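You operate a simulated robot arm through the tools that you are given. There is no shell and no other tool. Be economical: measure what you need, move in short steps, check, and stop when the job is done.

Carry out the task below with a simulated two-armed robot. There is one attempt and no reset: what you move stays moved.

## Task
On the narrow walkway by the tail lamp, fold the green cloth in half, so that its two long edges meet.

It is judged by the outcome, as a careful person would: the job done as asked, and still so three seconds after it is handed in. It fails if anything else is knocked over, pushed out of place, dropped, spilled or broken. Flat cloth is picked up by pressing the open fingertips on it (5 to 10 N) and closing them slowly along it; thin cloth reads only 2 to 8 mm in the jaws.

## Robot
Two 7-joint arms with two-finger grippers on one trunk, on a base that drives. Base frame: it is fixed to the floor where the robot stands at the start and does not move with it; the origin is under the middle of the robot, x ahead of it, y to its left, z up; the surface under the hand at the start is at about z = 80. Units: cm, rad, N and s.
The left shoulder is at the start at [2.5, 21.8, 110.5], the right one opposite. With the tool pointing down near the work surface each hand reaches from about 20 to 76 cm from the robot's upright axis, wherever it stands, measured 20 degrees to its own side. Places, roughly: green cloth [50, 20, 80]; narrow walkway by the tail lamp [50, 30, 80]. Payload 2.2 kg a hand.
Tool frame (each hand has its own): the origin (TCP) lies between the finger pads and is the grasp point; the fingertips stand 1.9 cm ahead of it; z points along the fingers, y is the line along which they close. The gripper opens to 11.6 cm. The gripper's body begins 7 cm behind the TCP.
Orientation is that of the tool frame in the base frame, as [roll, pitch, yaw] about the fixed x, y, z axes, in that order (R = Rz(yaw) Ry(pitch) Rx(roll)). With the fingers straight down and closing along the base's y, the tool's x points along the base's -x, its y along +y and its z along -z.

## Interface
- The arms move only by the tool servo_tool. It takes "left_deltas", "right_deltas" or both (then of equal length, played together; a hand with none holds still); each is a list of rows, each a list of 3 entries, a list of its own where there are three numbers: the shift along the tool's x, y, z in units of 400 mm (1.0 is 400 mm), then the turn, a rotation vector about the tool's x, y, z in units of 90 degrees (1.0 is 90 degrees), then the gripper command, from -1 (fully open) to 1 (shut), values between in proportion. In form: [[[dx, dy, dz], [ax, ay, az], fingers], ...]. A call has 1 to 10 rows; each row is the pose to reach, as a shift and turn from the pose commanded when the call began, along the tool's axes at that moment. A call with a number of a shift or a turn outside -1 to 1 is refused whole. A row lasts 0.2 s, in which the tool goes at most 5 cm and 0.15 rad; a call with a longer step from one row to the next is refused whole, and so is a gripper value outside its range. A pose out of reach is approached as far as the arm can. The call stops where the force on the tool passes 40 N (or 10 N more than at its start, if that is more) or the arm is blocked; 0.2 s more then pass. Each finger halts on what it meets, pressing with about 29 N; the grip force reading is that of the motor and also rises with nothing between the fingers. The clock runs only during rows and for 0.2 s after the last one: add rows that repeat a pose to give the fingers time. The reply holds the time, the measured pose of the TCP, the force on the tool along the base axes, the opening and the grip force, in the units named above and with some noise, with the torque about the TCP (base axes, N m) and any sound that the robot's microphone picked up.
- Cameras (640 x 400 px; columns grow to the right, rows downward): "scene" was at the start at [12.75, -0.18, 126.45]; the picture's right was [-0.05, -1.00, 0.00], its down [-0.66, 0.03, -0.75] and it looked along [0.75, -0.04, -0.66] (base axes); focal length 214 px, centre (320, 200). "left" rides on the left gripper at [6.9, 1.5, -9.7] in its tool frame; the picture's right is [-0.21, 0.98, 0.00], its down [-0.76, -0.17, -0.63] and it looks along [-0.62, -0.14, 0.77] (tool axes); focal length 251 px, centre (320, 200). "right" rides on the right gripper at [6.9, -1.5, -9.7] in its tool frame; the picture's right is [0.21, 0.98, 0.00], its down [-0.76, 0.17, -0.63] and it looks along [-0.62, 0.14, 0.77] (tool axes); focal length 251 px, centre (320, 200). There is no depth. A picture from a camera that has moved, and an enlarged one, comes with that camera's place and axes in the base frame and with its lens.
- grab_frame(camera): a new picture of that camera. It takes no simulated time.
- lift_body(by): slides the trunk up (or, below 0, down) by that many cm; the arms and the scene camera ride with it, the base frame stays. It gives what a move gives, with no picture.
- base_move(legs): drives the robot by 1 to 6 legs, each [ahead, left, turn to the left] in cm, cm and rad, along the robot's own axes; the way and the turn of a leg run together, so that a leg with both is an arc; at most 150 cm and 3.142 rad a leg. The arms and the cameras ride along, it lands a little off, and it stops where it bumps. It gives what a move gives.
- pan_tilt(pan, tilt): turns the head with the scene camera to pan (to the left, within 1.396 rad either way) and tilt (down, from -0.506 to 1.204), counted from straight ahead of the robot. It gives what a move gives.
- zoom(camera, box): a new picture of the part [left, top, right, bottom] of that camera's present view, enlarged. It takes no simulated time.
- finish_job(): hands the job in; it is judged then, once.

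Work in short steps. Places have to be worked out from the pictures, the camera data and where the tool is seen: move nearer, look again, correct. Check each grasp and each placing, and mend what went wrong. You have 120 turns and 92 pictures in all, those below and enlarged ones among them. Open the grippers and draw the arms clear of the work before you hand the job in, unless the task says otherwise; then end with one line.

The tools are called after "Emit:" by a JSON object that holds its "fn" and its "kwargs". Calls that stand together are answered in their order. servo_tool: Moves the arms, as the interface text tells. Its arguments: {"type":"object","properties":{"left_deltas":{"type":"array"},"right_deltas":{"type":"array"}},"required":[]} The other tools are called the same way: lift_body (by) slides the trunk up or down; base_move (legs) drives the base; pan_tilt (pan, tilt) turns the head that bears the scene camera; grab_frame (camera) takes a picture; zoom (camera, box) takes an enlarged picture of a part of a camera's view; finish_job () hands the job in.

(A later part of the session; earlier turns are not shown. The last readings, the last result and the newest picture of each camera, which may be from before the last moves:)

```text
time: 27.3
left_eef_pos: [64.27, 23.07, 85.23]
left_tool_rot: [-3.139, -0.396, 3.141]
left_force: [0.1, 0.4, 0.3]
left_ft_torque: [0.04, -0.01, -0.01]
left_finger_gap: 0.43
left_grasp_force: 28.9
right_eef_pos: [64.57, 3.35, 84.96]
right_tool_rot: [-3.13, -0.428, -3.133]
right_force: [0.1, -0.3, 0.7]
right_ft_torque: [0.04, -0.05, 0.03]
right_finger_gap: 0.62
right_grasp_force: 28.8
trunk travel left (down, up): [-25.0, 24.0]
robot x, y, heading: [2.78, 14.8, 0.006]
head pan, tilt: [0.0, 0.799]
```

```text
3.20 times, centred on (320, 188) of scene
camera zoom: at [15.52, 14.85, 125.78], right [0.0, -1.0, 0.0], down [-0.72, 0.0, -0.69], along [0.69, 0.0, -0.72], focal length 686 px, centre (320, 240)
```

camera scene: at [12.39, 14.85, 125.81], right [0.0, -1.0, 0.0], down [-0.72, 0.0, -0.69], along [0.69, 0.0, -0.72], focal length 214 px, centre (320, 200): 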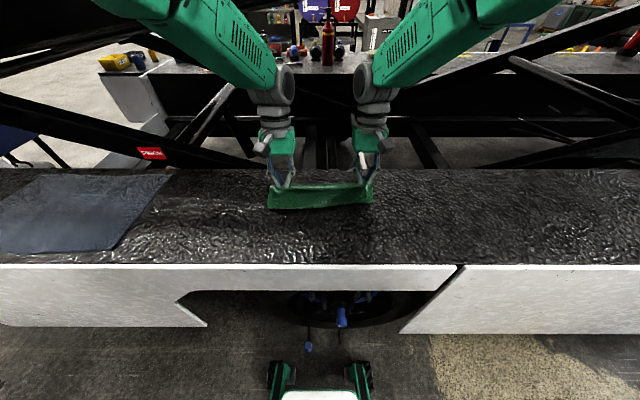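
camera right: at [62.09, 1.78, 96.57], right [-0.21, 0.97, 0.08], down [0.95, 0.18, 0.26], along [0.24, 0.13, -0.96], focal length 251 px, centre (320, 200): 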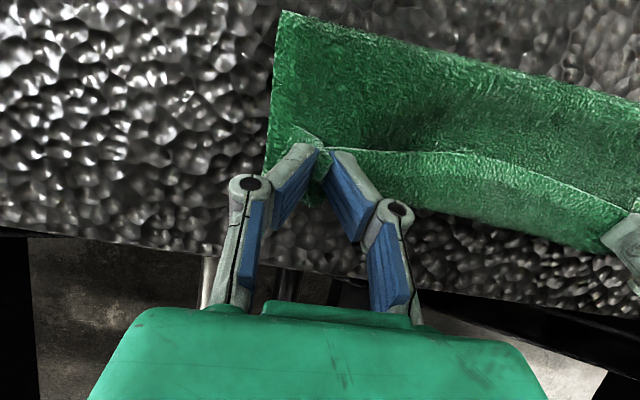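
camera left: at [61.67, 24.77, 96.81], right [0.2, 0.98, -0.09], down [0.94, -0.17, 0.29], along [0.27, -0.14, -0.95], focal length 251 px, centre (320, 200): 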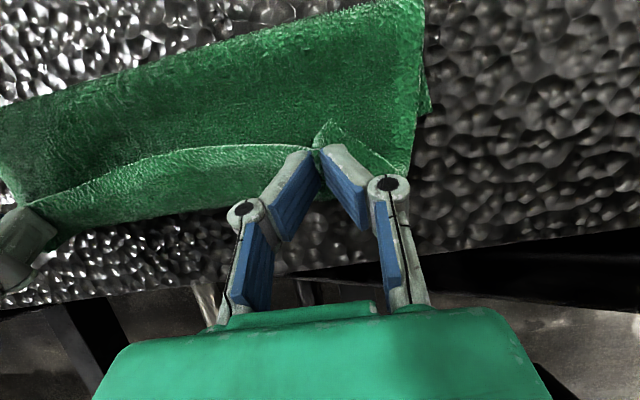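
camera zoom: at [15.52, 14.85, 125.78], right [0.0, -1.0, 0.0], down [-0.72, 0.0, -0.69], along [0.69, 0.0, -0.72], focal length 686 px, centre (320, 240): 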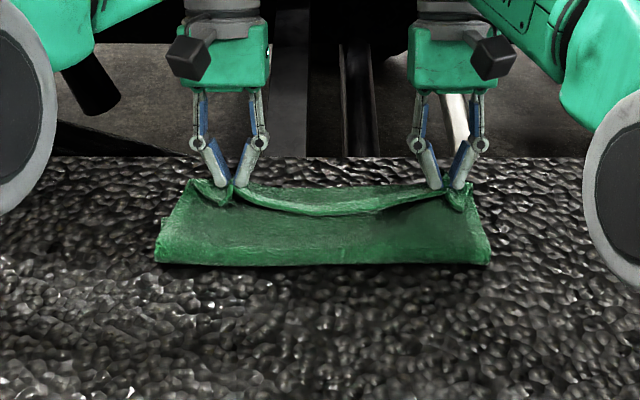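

The lower layer slid slightly, so the far edge is now at x≈66. My tips are at about 63.6. I creep the base 1.5 cm forward, then lower.

Emit:
{"fn": "base_move", "kwargs": {"legs": [[1.5, 0, 0]]}}

Emit:
{"fn": "servo_tool", "kwargs": {"left_deltas": [[[0.004, 0, 0.01], [0, 0, 0], 1], [[0.008, 0, 0.02], [0, 0, 0], 1], [[0.012, 0, 0.03], [0, 0, 0], 1], [[0.016, 0, 0.038], [0, 0, 0], 1], [[0.018, 0, 0.043], [0, 0, 0], 1], [[0.018, 0, 0.043], [0, 0, 0], 1]], "right_deltas": [[[0.004, 0, 0.01], [0, 0, 0], 1], [[0.008, 0, 0.02], [0, 0, 0], 1], [[0.012, 0, 0.03], [0, 0, 0], 1], [[0.016, 0, 0.038], [0, 0, 0], 1], [[0.018, 0, 0.043], [0, 0, 0], 1], [[0.018, 0, 0.043], [0, 0, 0], 1]]}}

Emit:
{"fn": "grab_frame", "kwargs": {"camera": "left"}}

Emit:
{"fn": "grab_frame", "kwargs": {"camera": "right"}}

Emit:
{"fn": "zoom", "kwargs": {"camera": "scene", "box": [220, 125, 420, 250]}}

```text
time: 28.1
left_eef_pos: [65.88, 23.04, 85.22]
left_tool_rot: [-3.137, -0.398, 3.141]
left_force: [1.2, 0.0, -0.5]
left_ft_torque: [0.04, 0.01, 0.02]
left_finger_gap: 0.45
left_grasp_force: 29.0
right_eef_pos: [66.01, 3.33, 85.04]
right_tool_rot: [-3.13, -0.422, -3.131]
right_force: [-0.3, 0.0, -0.1]
right_ft_torque: [-0.01, 0.05, 0.0]
right_finger_gap: 0.62
right_grasp_force: 28.9
trunk travel left (down, up): [-25.0, 24.0]
robot x, y, heading: [4.51, 14.46, -0.0]
head pan, tilt: [0.0, 0.799]
```

```text
time: 29.4
left_eef_pos: [64.17, 22.92, 84.22]
left_tool_rot: [-3.136, -0.393, 3.141]
left_force: [0.4, -0.5, 0.1]
left_ft_torque: [0.05, 0.0, 0.01]
left_finger_gap: 0.42
left_grasp_force: 28.5
right_eef_pos: [65.87, 3.66, 83.8]
right_tool_rot: [-3.132, -0.422, -3.135]
right_force: [-0.2, 0.4, 0.2]
right_ft_torque: [-0.03, 0.05, 0.03]
right_finger_gap: 0.62
right_grasp_force: 28.8
right hand out of reach, approached as far as the arm can: row 1, 2, 3, 4, 5, 6
trunk travel left (down, up): [-25.0, 24.0]
robot x, y, heading: [4.5, 15.02, 0.009]
head pan, tilt: [0.0, 0.799]
```

```text
59 pictures are left
camera left: at [61.53, 24.68, 95.73], right [0.2, 0.98, -0.09], down [0.94, -0.17, 0.29], along [0.27, -0.14, -0.95], focal length 251 px, centre (320, 200)
```

left: 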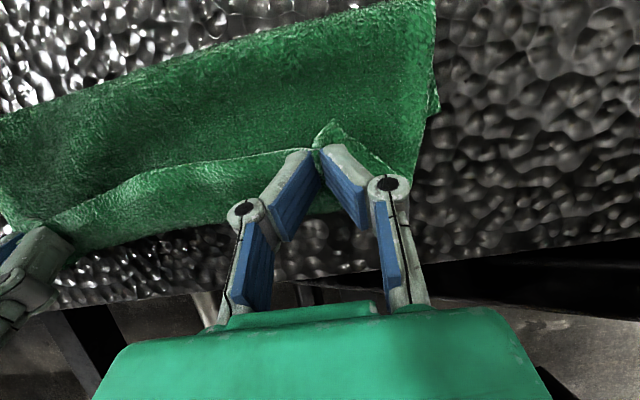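

```text
58 pictures are left
camera right: at [63.38, 2.19, 95.43], right [-0.21, 0.97, 0.08], down [0.95, 0.18, 0.27], along [0.25, 0.13, -0.96], focal length 251 px, centre (320, 200)
```

right: 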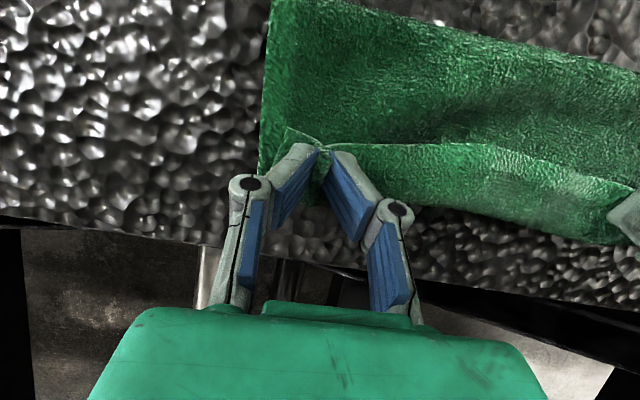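

```text
3.20 times, centred on (320, 188) of scene
camera zoom: at [16.98, 14.85, 125.79], right [0.0, -1.0, 0.0], down [-0.72, 0.0, -0.69], along [0.69, 0.0, -0.72], focal length 686 px, centre (320, 240)
```

zoom: 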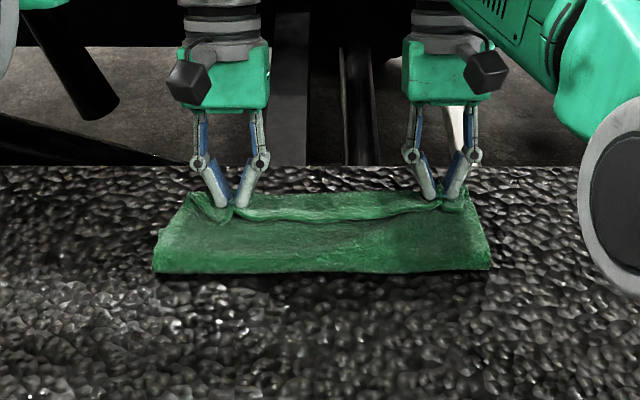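

The left tips are about 2 cm short of the far edge (now x≈66.2), and the right tips are roughly right but at the reach limit. I reduce the tilt somewhat to gain reach while lowering both onto the edge.

Emit:
{"fn": "servo_tool", "kwargs": {"left_deltas": [[[-0.01, 0, 0.0], [0, -0.018, 0], 1], [[-0.025, 0, 0.0], [0, -0.036, 0], 1], [[-0.04, 0, 0.008], [0, -0.054, 0], 1], [[-0.052, 0, 0.016], [0, -0.072, 0], 1], [[-0.062, 0, 0.025], [0, -0.091, 0], 1], [[-0.062, 0, 0.025], [0, -0.091, 0], 1]], "right_deltas": [[[-0.003, 0, 0.007], [0, -0.022, 0], 1], [[-0.006, 0, 0.014], [0, -0.044, 0], 1], [[-0.009, 0, 0.021], [0, -0.066, 0], 1], [[-0.011, 0, 0.028], [0, -0.088, 0], 1], [[-0.013, 0, 0.034], [0, -0.108, 0], 1], [[-0.013, 0, 0.034], [0, -0.108, 0], 1]]}}

Emit:
{"fn": "grab_frame", "kwargs": {"camera": "left"}}

Emit:
{"fn": "grab_frame", "kwargs": {"camera": "right"}}

Emit:
{"fn": "zoom", "kwargs": {"camera": "scene", "box": [240, 145, 400, 245]}}

```text
time: 30.9
left_eef_pos: [65.65, 22.86, 82.73]
left_tool_rot: [-3.138, -0.245, 3.139]
left_force: [-0.7, 1.0, 3.9]
left_ft_torque: [0.01, 0.01, 0.05]
left_finger_gap: 0.44
left_grasp_force: 29.4
right_eef_pos: [68.36, 4.63, 82.48]
right_tool_rot: [-3.132, -0.245, -3.13]
right_force: [-15.2, -5.0, 31.1]
right_ft_torque: [-0.1, 0.18, -0.02]
right_finger_gap: 0.62
right_grasp_force: 28.9
right hand out of reach, approached as far as the arm can: row 1, 2, 3, 4, 5, 6
trunk travel left (down, up): [-25.0, 24.0]
robot x, y, heading: [4.38, 14.87, 0.006]
head pan, tilt: [0.0, 0.799]
```

```text
56 pictures are left
camera left: at [61.33, 24.68, 93.7], right [0.21, 0.98, -0.06], down [0.89, -0.17, 0.43], along [0.41, -0.14, -0.9], focal length 251 px, centre (320, 200)
```

left: 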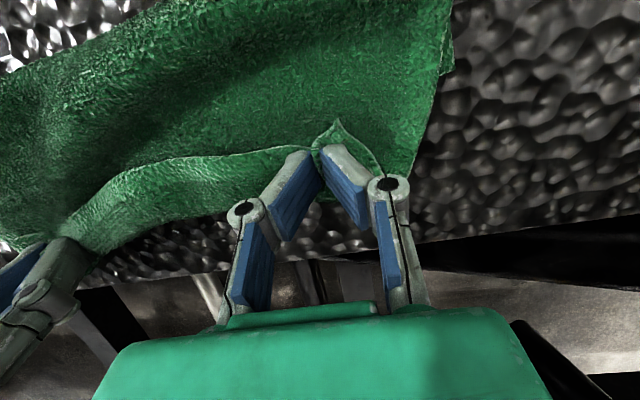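

```text
55 pictures are left
camera right: at [63.91, 2.97, 93.52], right [-0.22, 0.97, 0.04], down [0.89, 0.18, 0.43], along [0.41, 0.13, -0.9], focal length 251 px, centre (320, 200)
```

right: 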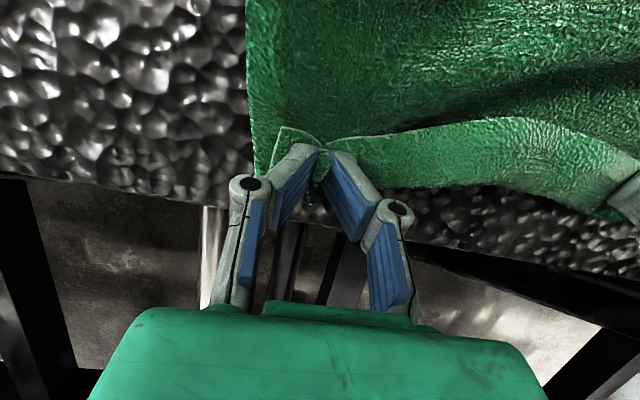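

```text
4.00 times, centred on (320, 195) of scene
camera zoom: at [16.16, 14.77, 125.91], right [0.0, -1.0, 0.0], down [-0.72, 0.0, -0.7], along [0.7, 0.0, -0.72], focal length 858 px, centre (320, 220)
```

zoom: 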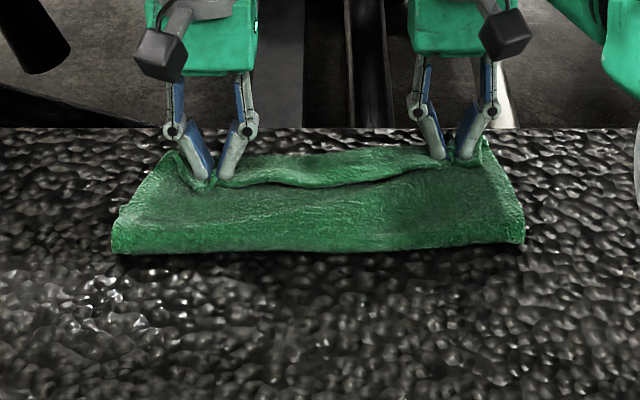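

The right hand overshot to x 68.4 and pressed 31 N, taking the lower layer along. The far edge now runs from about x 68.8 at the right to 67.4 at the left, still on the walkway. I unload the right hand and bring the left hand 1 cm further.

Emit:
{"fn": "servo_tool", "kwargs": {"left_deltas": [[[0.002, 0, -0.008], [0, 0, 0], 1], [[0.0036, 0, -0.0145], [0, 0, 0], 1], [[-0.008, 0, -0.018], [0, 0, 0], 1], [[-0.0206, 0, -0.0206], [0, 0, 0], 1], [[-0.024, 0, -0.006], [0, 0, 0], 1], [[-0.024, 0, -0.006], [0, 0, 0], 1]], "right_deltas": [[[0.002, 0, -0.008], [0, 0, 0], 1], [[0.004, 0, -0.017], [0, 0, 0], 1], [[0.004, 0, -0.017], [0, 0, 0], 1], [[0.004, 0, -0.017], [0, 0, 0], 1], [[0.004, 0, -0.017], [0, 0, 0], 1], [[0.004, 0, -0.017], [0, 0, 0], 1]]}}

Emit:
{"fn": "grab_frame", "kwargs": {"camera": "left"}}

Emit:
{"fn": "grab_frame", "kwargs": {"camera": "right"}}

```text
time: 32.2
left_eef_pos: [67.04, 23.1, 82.51]
left_tool_rot: [-3.136, -0.247, 3.141]
left_force: [-1.3, 0.5, 12.4]
left_ft_torque: [0.06, -0.01, -0.01]
left_finger_gap: 0.42
left_grasp_force: 28.9
right_eef_pos: [68.77, 4.55, 82.63]
right_tool_rot: [-3.128, -0.25, -3.13]
right_force: [-2.7, 1.2, 4.3]
right_ft_torque: [-0.02, 0.03, 0.05]
right_finger_gap: 0.61
right_grasp_force: 29.1
trunk travel left (down, up): [-25.0, 24.0]
robot x, y, heading: [4.38, 14.57, 0.002]
head pan, tilt: [0.0, 0.799]
```

```text
53 pictures are left
camera left: at [62.69, 24.71, 93.53], right [0.21, 0.98, -0.06], down [0.89, -0.16, 0.43], along [0.41, -0.14, -0.9], focal length 251 px, centre (320, 200)
```

left: 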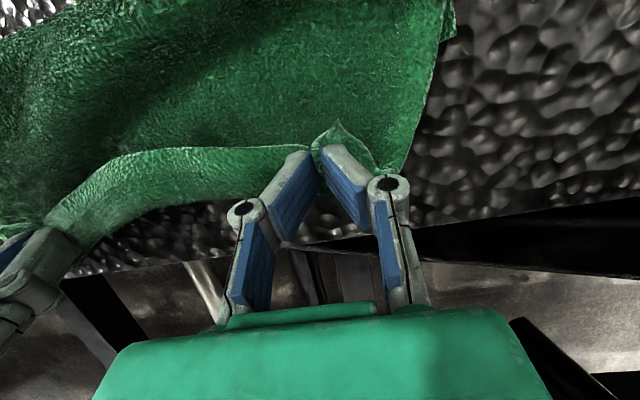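

```text
52 pictures are left
camera right: at [64.33, 3.03, 93.7], right [-0.22, 0.97, 0.04], down [0.89, 0.18, 0.42], along [0.41, 0.13, -0.9], focal length 251 px, centre (320, 200)
```

right: 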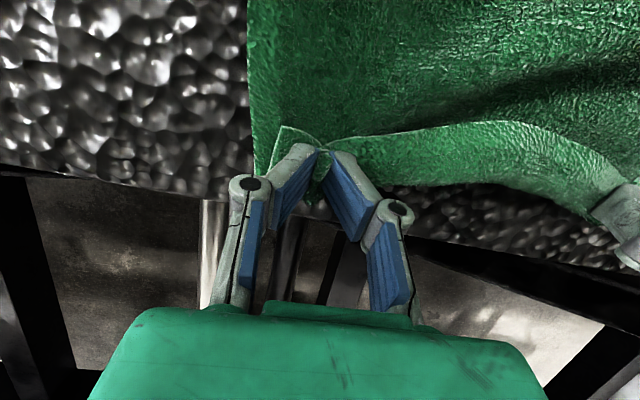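

Both tips now sit within a centimetre or so of the far edge in light contact. I open the fingers slowly while still touching, which also spreads the gathered pinch back out.

Emit:
{"fn": "servo_tool", "kwargs": {"left_deltas": [[[0, 0, -0.003], [0, 0, 0], 0.9], [[0, 0, -0.003], [0, 0, 0], 0.8], [[0, 0, -0.003], [0, 0, 0], 0.7], [[0, 0, -0.003], [0, 0, 0], 0.6], [[0, 0, -0.003], [0, 0, 0], 0.5], [[0, 0, -0.003], [0, 0, 0], 0.4], [[0, 0, -0.003], [0, 0, 0], 0.3], [[0, 0, -0.003], [0, 0, 0], 0.3]], "right_deltas": [[[0, 0, 0], [0, 0, 0], 0.9], [[0, 0, 0], [0, 0, 0], 0.8], [[0, 0, 0], [0, 0, 0], 0.7], [[0, 0, 0], [0, 0, 0], 0.6], [[0, 0, 0], [0, 0, 0], 0.5], [[0, 0, 0], [0, 0, 0], 0.4], [[0, 0, 0], [0, 0, 0], 0.3], [[0, 0, 0], [0, 0, 0], 0.3]]}}

Emit:
{"fn": "grab_frame", "kwargs": {"camera": "left"}}

Emit:
{"fn": "grab_frame", "kwargs": {"camera": "right"}}

```text
time: 34.0
left_eef_pos: [67.12, 22.91, 82.56]
left_tool_rot: [-3.14, -0.25, 3.139]
left_force: [-0.8, -0.3, 4.0]
left_ft_torque: [-0.01, 0.01, -0.03]
left_finger_gap: 4.19
left_grasp_force: 0.1
right_eef_pos: [68.8, 4.57, 82.62]
right_tool_rot: [-3.128, -0.251, -3.132]
right_force: [0.4, 0.4, 3.2]
right_ft_torque: [0.03, 0.01, 0.0]
right_finger_gap: 4.13
right_grasp_force: 0.0
trunk travel left (down, up): [-25.0, 24.0]
robot x, y, heading: [4.82, 14.88, 0.004]
head pan, tilt: [0.0, 0.799]
```

```text
51 pictures are left
camera left: at [62.78, 24.64, 93.52], right [0.21, 0.98, -0.06], down [0.89, -0.17, 0.43], along [0.41, -0.14, -0.9], focal length 251 px, centre (320, 200)
```

left: 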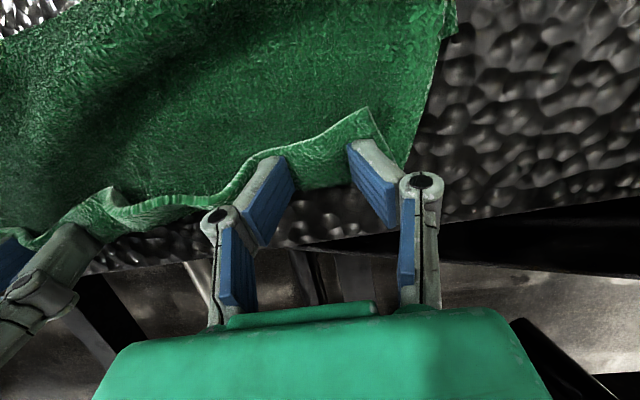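

```text
50 pictures are left
camera right: at [64.46, 3.02, 93.67], right [-0.22, 0.97, 0.04], down [0.89, 0.18, 0.42], along [0.4, 0.13, -0.91], focal length 251 px, centre (320, 200)
```

right: 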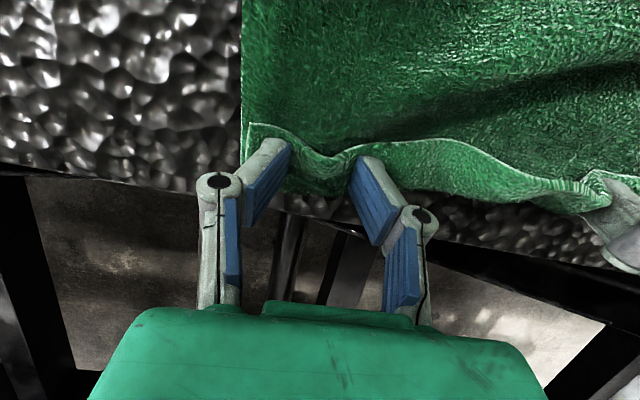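

The pinch opened neatly. I lift both hands straight up and look at the result.

Emit:
{"fn": "servo_tool", "kwargs": {"left_deltas": [[[0.003, 0, -0.012], [0, 0, 0], 0.3], [[0.009, 0, -0.036], [0, 0, 0], 0.3], [[0.018, 0, -0.073], [0, 0, 0], 0.3], [[0.03, 0, -0.12], [0, 0, 0], 0.3], [[0.05, 0, -0.194], [0, 0, 0], 0.3], [[0.075, 0, -0.29], [0, 0, 0], 0.3]], "right_deltas": [[[0.003, 0, -0.012], [0, 0, 0], 0.3], [[0.009, 0, -0.036], [0, 0, 0], 0.3], [[0.018, 0, -0.073], [0, 0, 0], 0.3], [[0.03, 0, -0.12], [0, 0, 0], 0.3], [[0.05, 0, -0.194], [0, 0, 0], 0.3], [[0.075, 0, -0.29], [0, 0, 0], 0.3]]}}

Emit:
{"fn": "grab_frame", "kwargs": {"camera": "left"}}

Emit:
{"fn": "grab_frame", "kwargs": {"camera": "right"}}

Emit:
{"fn": "zoom", "kwargs": {"camera": "scene", "box": [240, 145, 400, 245]}}

```text
time: 35.5
left_eef_pos: [67.13, 23.11, 94.6]
left_tool_rot: [-3.137, -0.25, 3.14]
left_force: [-0.6, -0.3, 0.2]
left_ft_torque: [-0.01, 0.0, 0.02]
left_finger_gap: 4.06
left_grasp_force: 0.1
right_eef_pos: [69.06, 4.81, 94.78]
right_tool_rot: [-3.129, -0.252, -3.129]
right_force: [-1.3, -0.5, 0.7]
right_ft_torque: [-0.01, -0.01, -0.02]
right_finger_gap: 4.06
right_grasp_force: 0.1
right hand out of reach, approached as far as the arm can: row 4, 5, 6
trunk travel left (down, up): [-25.0, 24.0]
robot x, y, heading: [4.39, 15.18, -0.001]
head pan, tilt: [0.0, 0.799]
```

```text
49 pictures are left
camera left: at [62.78, 24.71, 105.71], right [0.21, 0.98, -0.06], down [0.89, -0.16, 0.43], along [0.41, -0.14, -0.9], focal length 251 px, centre (320, 200)
```

left: 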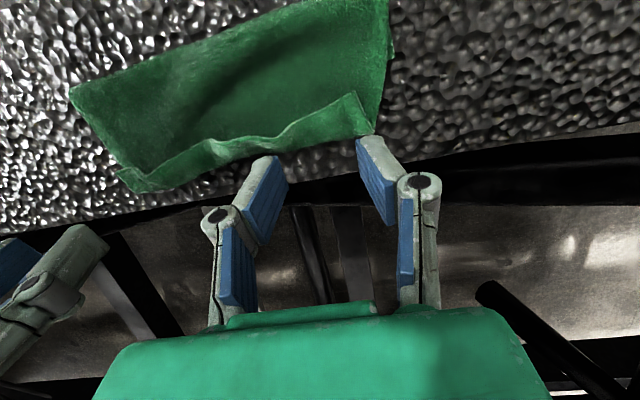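

```text
48 pictures are left
camera right: at [64.68, 3.19, 105.75], right [-0.22, 0.97, 0.04], down [0.89, 0.18, 0.42], along [0.4, 0.13, -0.91], focal length 251 px, centre (320, 200)
```

right: 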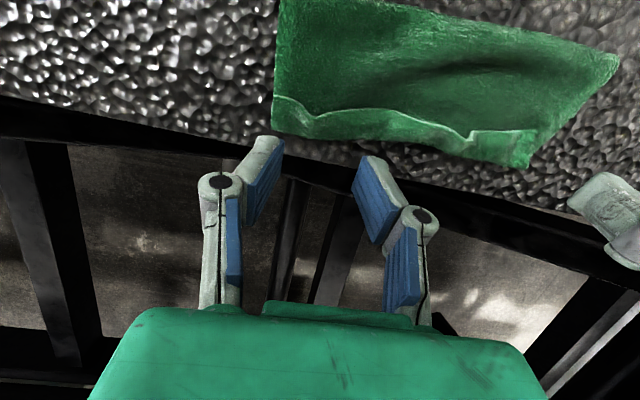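

```text
4.00 times, centred on (320, 195) of scene
camera zoom: at [16.8, 14.86, 125.81], right [0.0, -1.0, 0.0], down [-0.72, 0.0, -0.69], along [0.69, 0.0, -0.72], focal length 858 px, centre (320, 220)
```

zoom: 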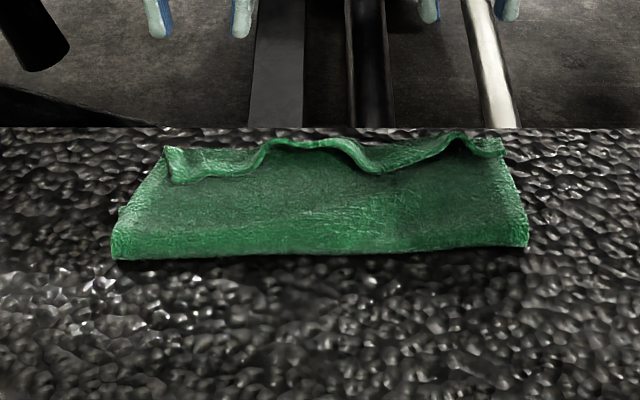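

The cloth is folded, but there's a band along the far edge. I zoom in to tell a turned-back hem from an exposed lower layer.

Emit:
{"fn": "zoom", "kwargs": {"camera": "right", "box": [240, 0, 640, 200]}}

Emit:
{"fn": "zoom", "kwargs": {"camera": "left", "box": [60, 0, 420, 220]}}

Emit:
{"fn": "zoom", "kwargs": {"camera": "scene", "box": [260, 165, 380, 225]}}

```text
1.60 times, centred on (440, 100) of right
camera zoom: at [64.68, 3.19, 105.75], right [-0.22, 0.97, 0.04], down [0.89, 0.18, 0.42], along [0.4, 0.13, -0.91], focal length 402 px, centre (128, 360)
```

zoom: 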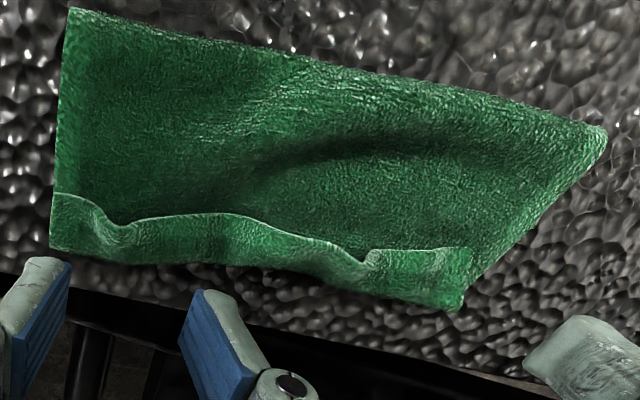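

```text
1.78 times, centred on (240, 110) of left
camera zoom: at [62.78, 24.71, 105.71], right [0.21, 0.98, -0.06], down [0.89, -0.16, 0.43], along [0.41, -0.14, -0.9], focal length 447 px, centre (462, 360)
```

zoom: 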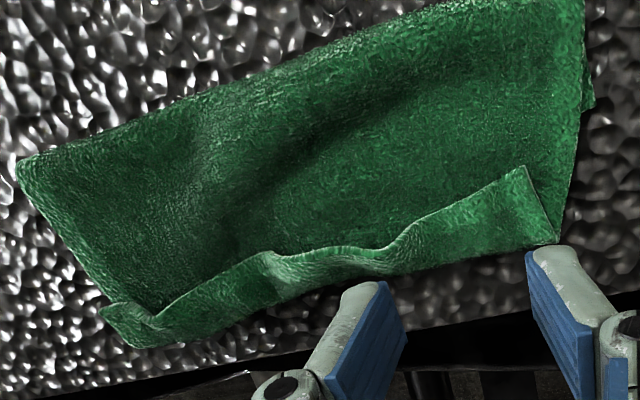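

```text
5.33 times, centred on (320, 195) of scene
camera zoom: at [16.8, 14.86, 125.81], right [0.0, -1.0, 0.0], down [-0.72, 0.0, -0.69], along [0.69, 0.0, -0.72], focal length 1144 px, centre (320, 227)
```

zoom: 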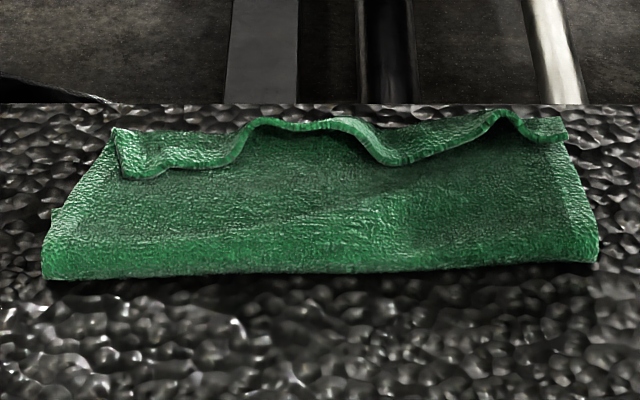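

The band is the top layer's hem, turned back toward the robot by 2–3 cm with its lip raised. I'll slip the open fingers (four contact points) under the lip from the robot's side and flip it outward. First I position the hands short of the lip with the fingers leaning forward.

Emit:
{"fn": "servo_tool", "kwargs": {"left_deltas": [[[0.022, -0.008, 0.0], [0, -0.05, 0], 0.1], [[0.044, -0.016, 0.03], [0, -0.11, 0], -0.1], [[0.066, -0.024, 0.07], [0, -0.17, 0], -0.3], [[0.088, -0.032, 0.11], [0, -0.23, 0], -0.45], [[0.1, -0.04, 0.15], [0, -0.29, 0], -0.55], [[0.1095, -0.04, 0.198], [0, -0.35, 0], -0.55], [[0.1095, -0.04, 0.198], [0, -0.35, 0], -0.55]], "right_deltas": [[[0.024, 0.006, 0.0], [0, -0.05, 0], 0.1], [[0.047, 0.012, 0.03], [0, -0.11, 0], -0.1], [[0.07, 0.018, 0.07], [0, -0.17, 0], -0.3], [[0.09, 0.024, 0.11], [0, -0.23, 0], -0.45], [[0.105, 0.03, 0.15], [0, -0.29, 0], -0.55], [[0.118, 0.03, 0.2055], [0, -0.35, 0], -0.55], [[0.118, 0.03, 0.2055], [0, -0.35, 0], -0.55]]}}

Emit:
{"fn": "grab_frame", "kwargs": {"camera": "left"}}

Emit:
{"fn": "grab_frame", "kwargs": {"camera": "right"}}

```text
time: 37.0
left_eef_pos: [60.9, 23.4, 86.32]
left_tool_rot: [-3.101, 0.257, -3.082]
left_force: [0.7, 0.4, -0.2]
left_ft_torque: [0.04, 0.0, 0.0]
left_finger_gap: 8.99
left_grasp_force: 0.0
right_eef_pos: [77.21, 14.11, 87.53]
right_tool_rot: [-3.129, 0.302, -3.125]
right_force: [0.1, 0.0, -0.3]
right_ft_torque: [0.01, 0.03, 0.0]
right_finger_gap: 8.99
right_grasp_force: 0.2
right hand out of reach, approached as far as the arm can: row 1, 2, 3, 4, 5, 6, 7
trunk travel left (down, up): [-25.0, 24.0]
robot x, y, heading: [4.41, 15.0, 0.004]
head pan, tilt: [0.0, 0.799]
```

```text
43 pictures are left
camera left: at [51.59, 24.75, 93.88], right [0.16, 0.99, 0.02], down [0.58, -0.11, 0.81], along [0.8, -0.12, -0.59], focal length 251 px, centre (320, 200)
```

left: 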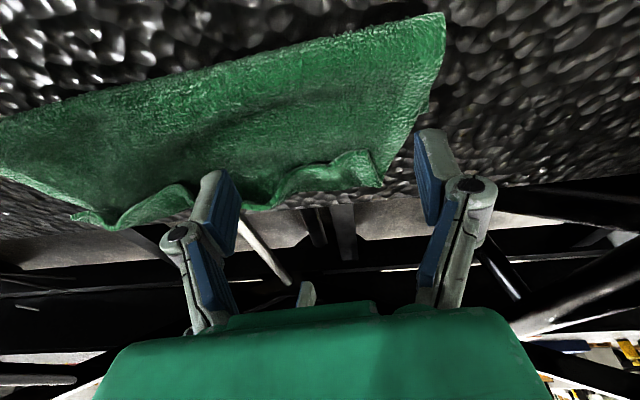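

```text
42 pictures are left
camera right: at [67.66, 12.43, 94.64], right [-0.22, 0.97, -0.07], down [0.53, 0.18, 0.83], along [0.82, 0.14, -0.56], focal length 251 px, centre (320, 200)
```

right: 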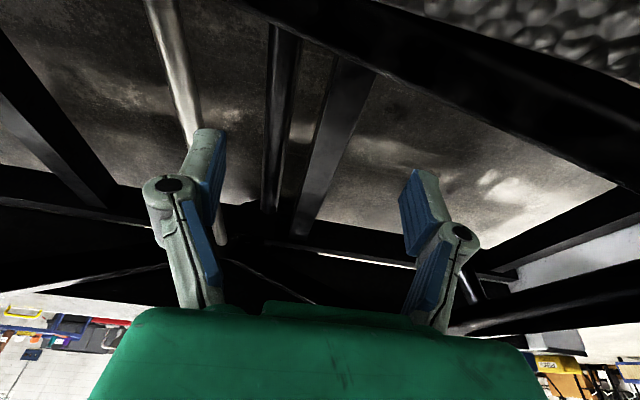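

The right arm's solver went astray near its reach limit: the hand is at (77, 14), clear of everything. I ease only the right hand upward and back to see how its command responds.

Emit:
{"fn": "servo_tool", "kwargs": {"right_deltas": [[[0.0, 0, -0.05], [0, 0, 0], -0.55], [[0.02, 0, -0.08], [0, 0, 0], -0.55]]}}

Emit:
{"fn": "grab_frame", "kwargs": {"camera": "scene"}}

```text
time: 37.6
left_eef_pos: [61.07, 23.5, 86.98]
left_tool_rot: [-3.098, 0.267, -3.081]
left_force: [0.9, 0.1, 0.5]
left_ft_torque: [-0.01, 0.02, -0.01]
left_finger_gap: 8.97
left_grasp_force: 0.1
right_eef_pos: [76.8, 15.21, 90.13]
right_tool_rot: [-3.128, 0.299, -3.124]
right_force: [0.1, -0.4, -0.9]
right_ft_torque: [-0.02, 0.04, -0.02]
right_finger_gap: 9.0
right_grasp_force: 0.1
right hand out of reach, approached as far as the arm can: row 1, 2
trunk travel left (down, up): [-25.0, 24.0]
robot x, y, heading: [4.17, 14.92, 0.004]
head pan, tilt: [0.0, 0.799]
```

```text
41 pictures are left
camera scene: at [16.88, 15.14, 125.8], right [0.0, -1.0, 0.0], down [-0.72, 0.0, -0.69], along [0.69, 0.0, -0.72], focal length 214 px, centre (320, 200)
```

scene: 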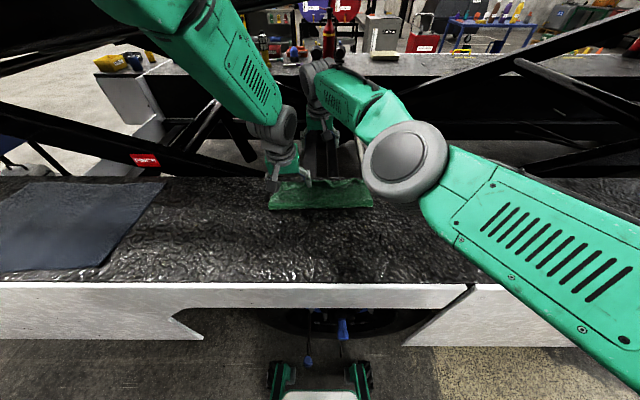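

The right elbow has swung out and the hand is creeping toward the left one. I move the left hand up and out of the way first, then pull the right hand back, up and right.

Emit:
{"fn": "servo_tool", "kwargs": {"left_deltas": [[[0.03, 0.06, -0.08], [0, 0, 0], -0.55], [[0.06, 0.12, -0.16], [0, 0, 0], -0.55], [[0.09, 0.18, -0.24], [0, 0, 0], -0.55]]}}

Emit:
{"fn": "servo_tool", "kwargs": {"right_deltas": [[[0.07, -0.06, -0.05], [0, 0, 0], -0.2], [[0.14, -0.12, -0.1], [0, 0, 0], 0.2], [[0.21, -0.18, -0.15], [0, 0, 0], 0.3], [[0.28, -0.2, -0.2], [0, 0, 0], 0.3]]}}

Emit:
{"fn": "grab_frame", "kwargs": {"camera": "scene"}}

```text
time: 38.5
left_eef_pos: [54.31, 28.63, 95.77]
left_tool_rot: [-3.136, 0.296, 3.14]
left_force: [1.2, -0.2, 0.7]
left_ft_torque: [0.0, 0.02, -0.04]
left_finger_gap: 9.01
left_grasp_force: 0.0
right_eef_pos: [76.76, 14.95, 89.9]
right_tool_rot: [-3.127, 0.295, -3.126]
right_force: [0.5, 0.1, 0.0]
right_ft_torque: [-0.01, 0.01, 0.0]
right_finger_gap: 9.0
right_grasp_force: 0.1
trunk travel left (down, up): [-25.0, 24.0]
robot x, y, heading: [4.29, 15.07, 0.001]
head pan, tilt: [0.0, 0.799]
```

```text
time: 39.5
left_eef_pos: [54.21, 28.6, 96.09]
left_tool_rot: [-3.136, 0.3, -3.141]
left_force: [-0.1, -0.6, 0.1]
left_ft_torque: [0.03, 0.02, 0.0]
left_finger_gap: 9.0
left_grasp_force: 0.0
right_eef_pos: [77.43, 13.7, 92.97]
right_tool_rot: [-3.129, 0.297, -3.127]
right_force: [-0.1, -0.1, -0.4]
right_ft_torque: [0.01, 0.01, 0.0]
right_finger_gap: 4.04
right_grasp_force: 0.1
right hand out of reach, approached as far as the arm can: row 1, 2, 3, 4
trunk travel left (down, up): [-25.0, 24.0]
robot x, y, heading: [4.61, 14.8, -0.0]
head pan, tilt: [0.0, 0.799]
```

```text
40 pictures are left
camera scene: at [16.86, 14.97, 125.8], right [0.0, -1.0, 0.0], down [-0.72, 0.0, -0.69], along [0.69, 0.0, -0.72], focal length 214 px, centre (320, 200)
```

scene: 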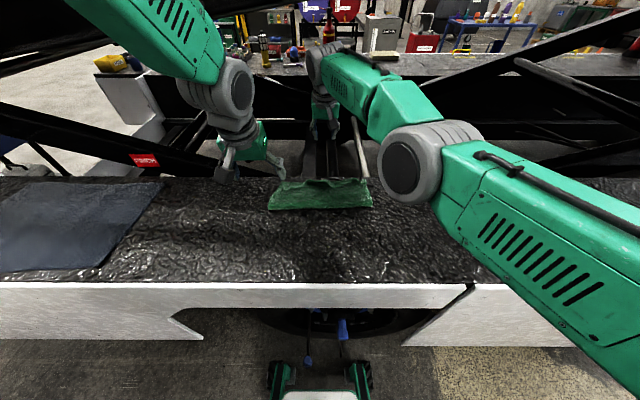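

The right arm looks stuck against a joint limit with this tilt. I undo the tilt and raise the hand to free it.

Emit:
{"fn": "servo_tool", "kwargs": {"right_deltas": [[[0.0, 0, -0.05], [0, 0.05, 0], 0.3], [[0.0, 0, -0.1], [0, 0.1, 0], 0.3], [[0.0, 0, -0.15], [0, 0.15, 0], 0.3], [[0.0, 0, -0.2], [0, 0.19, 0], 0.3], [[0.0, 0, -0.2], [0, 0.19, 0], 0.3]]}}

Emit:
{"fn": "servo_tool", "kwargs": {"right_deltas": [[[0.06, 0, 0], [0, 0, 0], 0.3], [[0.12, 0, 0], [0, 0, 0], 0.3], [[0.18, 0, 0], [0, 0, 0], 0.3], [[0.24, 0, 0], [0, 0, 0], 0.3]]}}

```text
time: 40.6
left_eef_pos: [54.25, 28.62, 95.87]
left_tool_rot: [-3.137, 0.298, 3.141]
left_force: [0.1, -0.1, 0.1]
left_ft_torque: [-0.01, -0.02, 0.02]
left_finger_gap: 8.98
left_grasp_force: 0.1
right_eef_pos: [71.57, 11.75, 99.95]
right_tool_rot: [-3.131, 0.001, -3.129]
right_force: [-0.9, 0.9, -0.3]
right_ft_torque: [0.0, 0.01, 0.0]
right_finger_gap: 4.06
right_grasp_force: 0.1
right hand out of reach, approached as far as the arm can: row 1, 2, 3, 4, 5
trunk travel left (down, up): [-25.0, 24.0]
robot x, y, heading: [4.44, 14.57, 0.003]
head pan, tilt: [0.0, 0.799]
```

```text
time: 41.6
left_eef_pos: [54.15, 28.63, 95.93]
left_tool_rot: [-3.135, 0.301, -3.139]
left_force: [0.5, 0.5, -0.4]
left_ft_torque: [0.0, -0.02, 0.0]
left_finger_gap: 9.0
left_grasp_force: 0.0
right_eef_pos: [69.64, 14.93, 101.47]
right_tool_rot: [-3.128, 0.002, -3.129]
right_force: [0.1, 0.7, -0.6]
right_ft_torque: [0.0, 0.0, 0.0]
right_finger_gap: 4.08
right_grasp_force: 0.0
right hand out of reach, approached as far as the arm can: row 1, 2, 3, 4
trunk travel left (down, up): [-25.0, 24.0]
robot x, y, heading: [4.57, 15.01, -0.003]
head pan, tilt: [0.0, 0.799]
```

Undoing the tilt helps: x is coming back (69.6). I continue with the tilt it had before, pulling back and to the right.

Emit:
{"fn": "servo_tool", "kwargs": {"right_deltas": [[[0.05, -0.05, -0.02], [0, 0.06, 0], 0.3], [[0.1, -0.1, -0.04], [0, 0.12, 0], 0.3], [[0.15, -0.15, -0.06], [0, 0.18, 0], 0.3], [[0.2, -0.2, -0.08], [0, 0.24, 0], 0.3], [[0.25, -0.25, -0.1], [0, 0.24, 0], 0.3], [[0.3, -0.3, -0.1], [0, 0.24, 0], 0.3]]}}

Emit:
{"fn": "grab_frame", "kwargs": {"camera": "scene"}}

```text
time: 43.0
left_eef_pos: [54.57, 28.34, 95.72]
left_tool_rot: [-3.14, 0.296, -3.141]
left_force: [0.5, 0.6, -0.6]
left_ft_torque: [-0.01, -0.01, -0.01]
left_finger_gap: 8.97
left_grasp_force: 0.1
right_eef_pos: [57.66, 2.13, 104.96]
right_tool_rot: [-3.135, -0.379, -3.131]
right_force: [0.7, -0.5, -0.7]
right_ft_torque: [0.03, 0.02, -0.01]
right_finger_gap: 4.05
right_grasp_force: 0.0
right hand out of reach, approached as far as the arm can: row 1, 2, 3, 4
trunk travel left (down, up): [-25.0, 24.0]
robot x, y, heading: [3.94, 15.15, 0.006]
head pan, tilt: [0.0, 0.799]
```

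```text
39 pictures are left
camera scene: at [17.1, 14.59, 125.75], right [0.0, -1.0, 0.0], down [-0.72, 0.0, -0.69], along [0.69, 0.0, -0.72], focal length 214 px, centre (320, 200)
```

scene: 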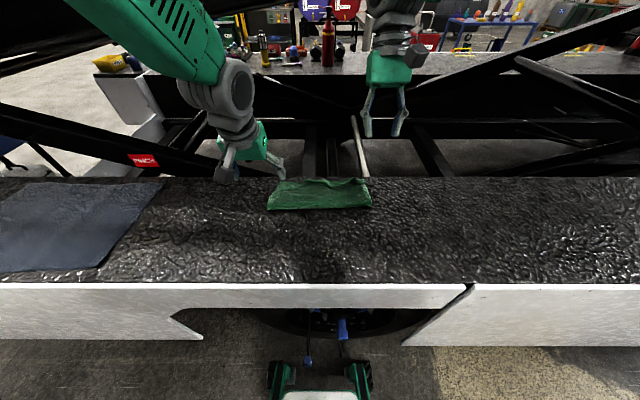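

The right arm is free again. I bring both hands vertical, open to 9 cm, to the robot side of the raised hem (right 62.5, 6; left 60.5, 21.5) at z 86.

Emit:
{"fn": "servo_tool", "kwargs": {"left_deltas": [[[-0.01, -0.03, 0.04], [0, 0.03, 0], -0.55], [[-0.02, -0.06, 0.09], [0, 0.06, 0], -0.55], [[-0.035, -0.09, 0.14], [0, 0.095, 0], -0.55], [[-0.05, -0.12, 0.19], [0, 0.13, 0], -0.55], [[-0.06, -0.15, 0.235], [0, 0.16, 0], -0.55], [[-0.07, -0.17, 0.275], [0, 0.188, 0], -0.55], [[-0.07, -0.17, 0.275], [0, 0.188, 0], -0.55]], "right_deltas": [[[-0.045, 0.015, 0.06], [0, -0.04, 0], 0.1], [[-0.09, 0.03, 0.13], [0, -0.08, 0], -0.1], [[-0.14, 0.05, 0.2], [0, -0.12, 0], -0.3], [[-0.19, 0.07, 0.27], [0, -0.16, 0], -0.5], [[-0.24, 0.085, 0.335], [0, -0.2, 0], -0.55], [[-0.287, 0.0975, 0.397], [0, -0.241, 0], -0.55], [[-0.287, 0.0975, 0.397], [0, -0.241, 0], -0.55]]}}

Emit:
{"fn": "grab_frame", "kwargs": {"camera": "left"}}

Emit:
{"fn": "grab_frame", "kwargs": {"camera": "right"}}

```text
time: 44.6
left_eef_pos: [60.3, 21.75, 86.35]
left_tool_rot: [-3.139, 0.005, -3.141]
left_force: [0.2, 0.5, -0.2]
left_ft_torque: [0.03, -0.02, -0.03]
left_finger_gap: 8.96
left_grasp_force: 0.1
right_eef_pos: [61.94, 5.96, 86.23]
right_tool_rot: [-3.132, 0.006, -3.129]
right_force: [0.1, 0.3, 0.2]
right_ft_torque: [0.03, -0.02, -0.06]
right_finger_gap: 8.98
right_grasp_force: 0.0
trunk travel left (down, up): [-25.0, 24.0]
robot x, y, heading: [4.63, 14.82, 0.002]
head pan, tilt: [0.0, 0.799]
```

```text
38 pictures are left
camera left: at [53.38, 23.42, 95.9], right [0.22, 0.98, 0.0], down [0.75, -0.16, 0.64], along [0.62, -0.14, -0.77], focal length 251 px, centre (320, 200)
```

left: 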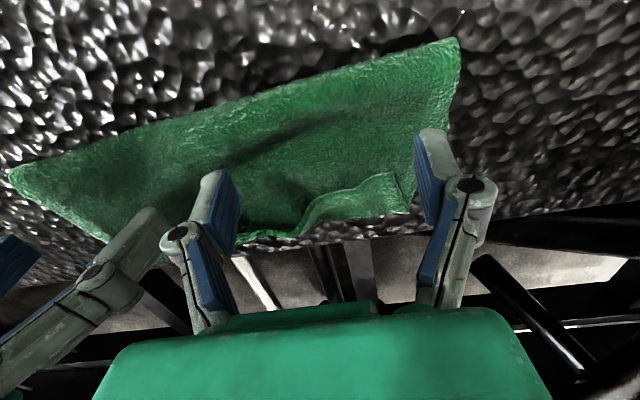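

```text
37 pictures are left
camera right: at [54.93, 4.42, 95.92], right [-0.23, 0.97, -0.01], down [0.75, 0.18, 0.64], along [0.62, 0.14, -0.77], focal length 251 px, centre (320, 200)
```

right: 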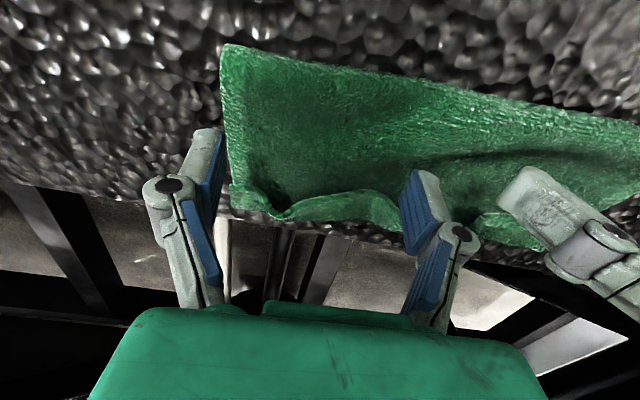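

The hem lip is at x≈64 (left) and 66 (right), just ahead of the fingers. I lower to tips about 1 cm above the walkway and sweep forward to catch it.

Emit:
{"fn": "servo_tool", "kwargs": {"left_deltas": [[[0, -0.006, 0.03], [0, 0, 0], -0.55], [[0, -0.012, 0.06], [0, 0, 0], -0.55], [[0, -0.012, 0.085], [0, 0, 0], -0.55], [[0, -0.012, 0.085], [0, 0, 0], -0.55], [[-0.03, -0.012, 0.085], [0, 0, 0], -0.55], [[-0.06, -0.012, 0.085], [0, 0, 0], -0.55], [[-0.09, -0.012, 0.085], [0, 0, 0], -0.55], [[-0.12, -0.012, 0.083], [0, 0, 0], -0.55], [[-0.15, -0.012, 0.08], [0, 0, 0], -0.55]], "right_deltas": [[[0, 0.006, 0.03], [0, 0, 0], -0.55], [[0, 0.012, 0.06], [0, 0, 0], -0.55], [[0, 0.012, 0.082], [0, 0, 0], -0.55], [[0, 0.012, 0.082], [0, 0, 0], -0.55], [[-0.03, 0.012, 0.082], [0, 0, 0], -0.55], [[-0.06, 0.012, 0.082], [0, 0, 0], -0.55], [[-0.09, 0.012, 0.082], [0, 0, 0], -0.55], [[-0.12, 0.012, 0.08], [0, 0, 0], -0.55], [[-0.15, 0.012, 0.077], [0, 0, 0], -0.55]]}}

Emit:
{"fn": "grab_frame", "kwargs": {"camera": "left"}}

Emit:
{"fn": "grab_frame", "kwargs": {"camera": "right"}}

Emit:
{"fn": "zoom", "kwargs": {"camera": "scene", "box": [240, 145, 400, 245]}}

```text
time: 46.6
left_eef_pos: [66.34, 21.35, 83.11]
left_tool_rot: [-3.139, 0.002, 3.14]
left_force: [-0.3, -0.3, -0.6]
left_ft_torque: [-0.03, 0.01, 0.01]
left_finger_gap: 9.0
left_grasp_force: 0.1
right_eef_pos: [68.55, 6.6, 83.12]
right_tool_rot: [-3.13, 0.003, -3.129]
right_force: [0.2, 0.1, 1.2]
right_ft_torque: [0.01, 0.0, 0.01]
right_finger_gap: 8.97
right_grasp_force: 0.1
trunk travel left (down, up): [-25.0, 24.0]
robot x, y, heading: [4.36, 14.84, 0.003]
head pan, tilt: [0.0, 0.799]
```

```text
36 pictures are left
camera left: at [59.51, 23.13, 92.66], right [0.22, 0.98, 0.0], down [0.75, -0.16, 0.64], along [0.62, -0.14, -0.77], focal length 251 px, centre (320, 200)
```

left: 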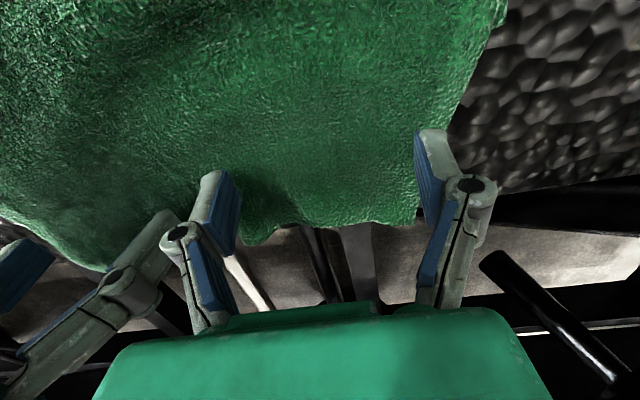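

```text
35 pictures are left
camera right: at [61.46, 4.99, 92.8], right [-0.23, 0.97, -0.01], down [0.75, 0.18, 0.63], along [0.62, 0.14, -0.77], focal length 251 px, centre (320, 200)
```

right: 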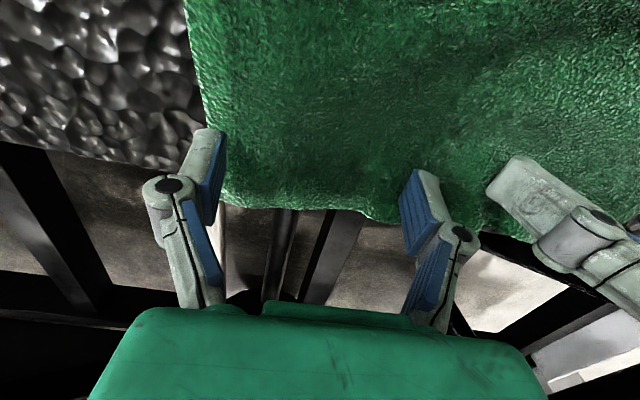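

```text
4.00 times, centred on (320, 195) of scene
camera zoom: at [17.02, 14.86, 125.78], right [0.0, -1.0, 0.0], down [-0.72, 0.0, -0.69], along [0.69, 0.0, -0.72], focal length 858 px, centre (320, 220)
```

zoom: 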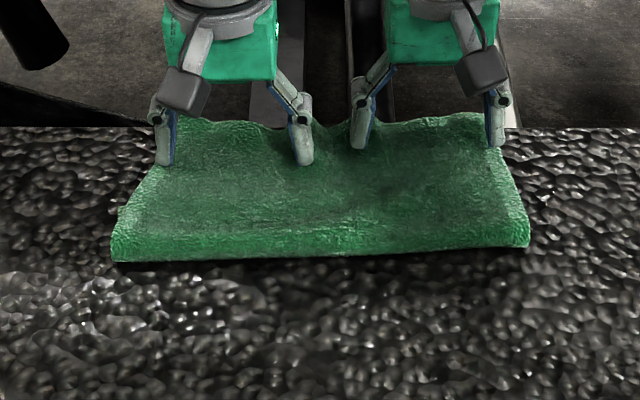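

The hem flipped over nicely all along. I lift the hands straight up and back to see where the edges lie.

Emit:
{"fn": "servo_tool", "kwargs": {"left_deltas": [[[0.01, 0, -0.03], [0, 0, 0], -0.55], [[0.02, 0, -0.1], [0, 0, 0], -0.3], [[0.04, 0, -0.2], [0, 0, 0], 0], [[0.06, 0, -0.3], [0, 0, 0], 0.3], [[0.06, 0, -0.3], [0, 0, 0], 0.3]], "right_deltas": [[[0.01, 0, -0.03], [0, 0, 0], -0.55], [[0.02, 0, -0.1], [0, 0, 0], -0.3], [[0.04, 0, -0.2], [0, 0, 0], 0], [[0.06, 0, -0.3], [0, 0, 0], 0.3], [[0.06, 0, -0.3], [0, 0, 0], 0.3]]}}

Emit:
{"fn": "grab_frame", "kwargs": {"camera": "left"}}

Emit:
{"fn": "grab_frame", "kwargs": {"camera": "right"}}

Emit:
{"fn": "zoom", "kwargs": {"camera": "scene", "box": [240, 145, 400, 245]}}

```text
time: 47.9
left_eef_pos: [64.12, 21.64, 94.9]
left_tool_rot: [-3.135, 0.002, 3.141]
left_force: [-0.3, 0.3, 0.2]
left_ft_torque: [-0.02, 0.05, -0.04]
left_finger_gap: 4.08
left_grasp_force: 0.2
right_eef_pos: [66.0, 6.9, 94.95]
right_tool_rot: [-3.132, 0.002, -3.129]
right_force: [-0.8, 0.1, 0.0]
right_ft_torque: [-0.02, 0.01, -0.03]
right_finger_gap: 4.06
right_grasp_force: 0.2
trunk travel left (down, up): [-25.0, 24.0]
robot x, y, heading: [4.63, 15.09, 0.006]
head pan, tilt: [0.0, 0.799]
```

```text
33 pictures are left
camera left: at [57.07, 23.28, 104.58], right [0.22, 0.98, 0.0], down [0.76, -0.16, 0.63], along [0.62, -0.14, -0.77], focal length 251 px, centre (320, 200)
```

left: 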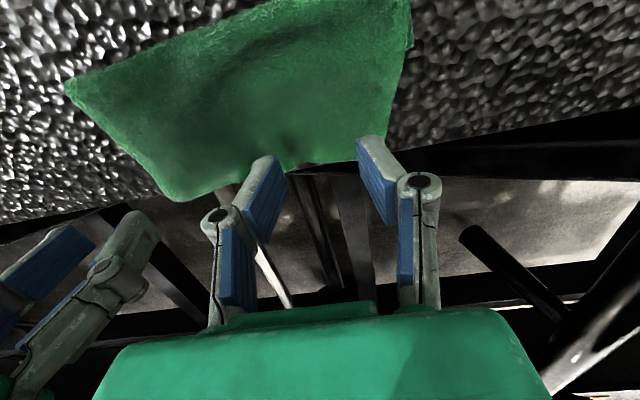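

```text
32 pictures are left
camera right: at [59.05, 5.28, 104.55], right [-0.23, 0.97, -0.01], down [0.75, 0.18, 0.63], along [0.62, 0.14, -0.78], focal length 251 px, centre (320, 200)
```

right: 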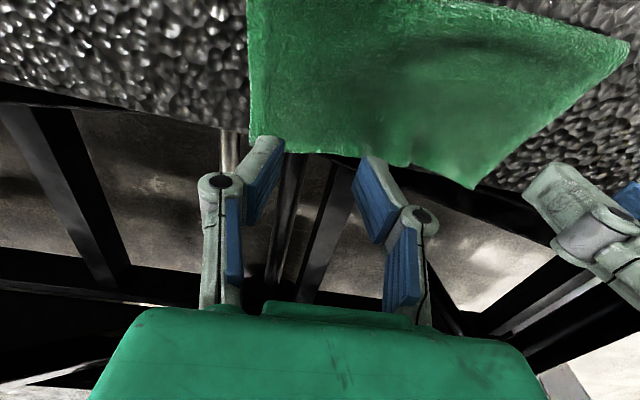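

```text
4.00 times, centred on (320, 195) of scene
camera zoom: at [17.04, 14.86, 125.76], right [0.0, -1.0, 0.0], down [-0.72, 0.0, -0.69], along [0.69, 0.0, -0.72], focal length 858 px, centre (320, 220)
```

zoom: 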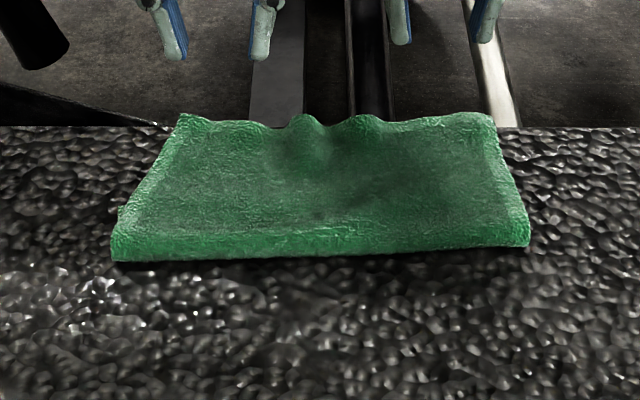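

The top layer now reaches past the walkway's far edge (x≈71–73), while the lower edge is hidden, probably near x≈65–66, so I pulled the top too far. I'll regrasp the top near its corners, lift it back to uncover the lower edge, and lay it again. First I drive 3 cm closer for reach.

Emit:
{"fn": "base_move", "kwargs": {"legs": [[3, 0, 0]]}}

Emit:
{"fn": "servo_tool", "kwargs": {"left_deltas": [[[0, 0, 0], [0, 0, 0], 0.3], [[0, 0, 0], [0, 0, 0], 0.3], [[0, 0, 0], [0, 0, 0], 0.3], [[0, 0, 0], [0, 0, 0], 0.3]], "right_deltas": [[[0, 0, 0], [0, 0, 0], 0.3], [[0, 0, 0], [0, 0, 0], 0.3], [[0, 0, 0], [0, 0, 0], 0.3], [[0, 0, 0], [0, 0, 0], 0.3]]}}

```text
time: 48.7
left_eef_pos: [66.8, 21.6, 95.23]
left_tool_rot: [-3.138, 0.005, -3.141]
left_force: [0.0, 0.1, 0.6]
left_ft_torque: [0.01, 0.01, -0.03]
left_finger_gap: 4.08
left_grasp_force: 0.0
right_eef_pos: [68.71, 6.9, 95.23]
right_tool_rot: [-3.131, 0.004, -3.127]
right_force: [0.7, -0.3, 0.2]
right_ft_torque: [-0.04, 0.0, 0.0]
right_finger_gap: 4.07
right_grasp_force: 0.0
trunk travel left (down, up): [-25.0, 24.0]
robot x, y, heading: [7.34, 14.85, 0.005]
head pan, tilt: [0.0, 0.799]
```

```text
time: 49.7
left_eef_pos: [66.55, 21.53, 95.35]
left_tool_rot: [-3.138, 0.006, 3.139]
left_force: [-0.3, 0.0, -0.6]
left_ft_torque: [0.01, -0.01, -0.02]
left_finger_gap: 4.05
left_grasp_force: 0.0
right_eef_pos: [68.6, 7.0, 95.3]
right_tool_rot: [-3.133, 0.008, -3.127]
right_force: [-0.7, 2.1, 0.1]
right_ft_torque: [-0.01, 0.01, 0.02]
right_finger_gap: 4.05
right_grasp_force: 0.1
trunk travel left (down, up): [-25.0, 24.0]
robot x, y, heading: [7.03, 14.6, 0.004]
head pan, tilt: [0.0, 0.799]
```

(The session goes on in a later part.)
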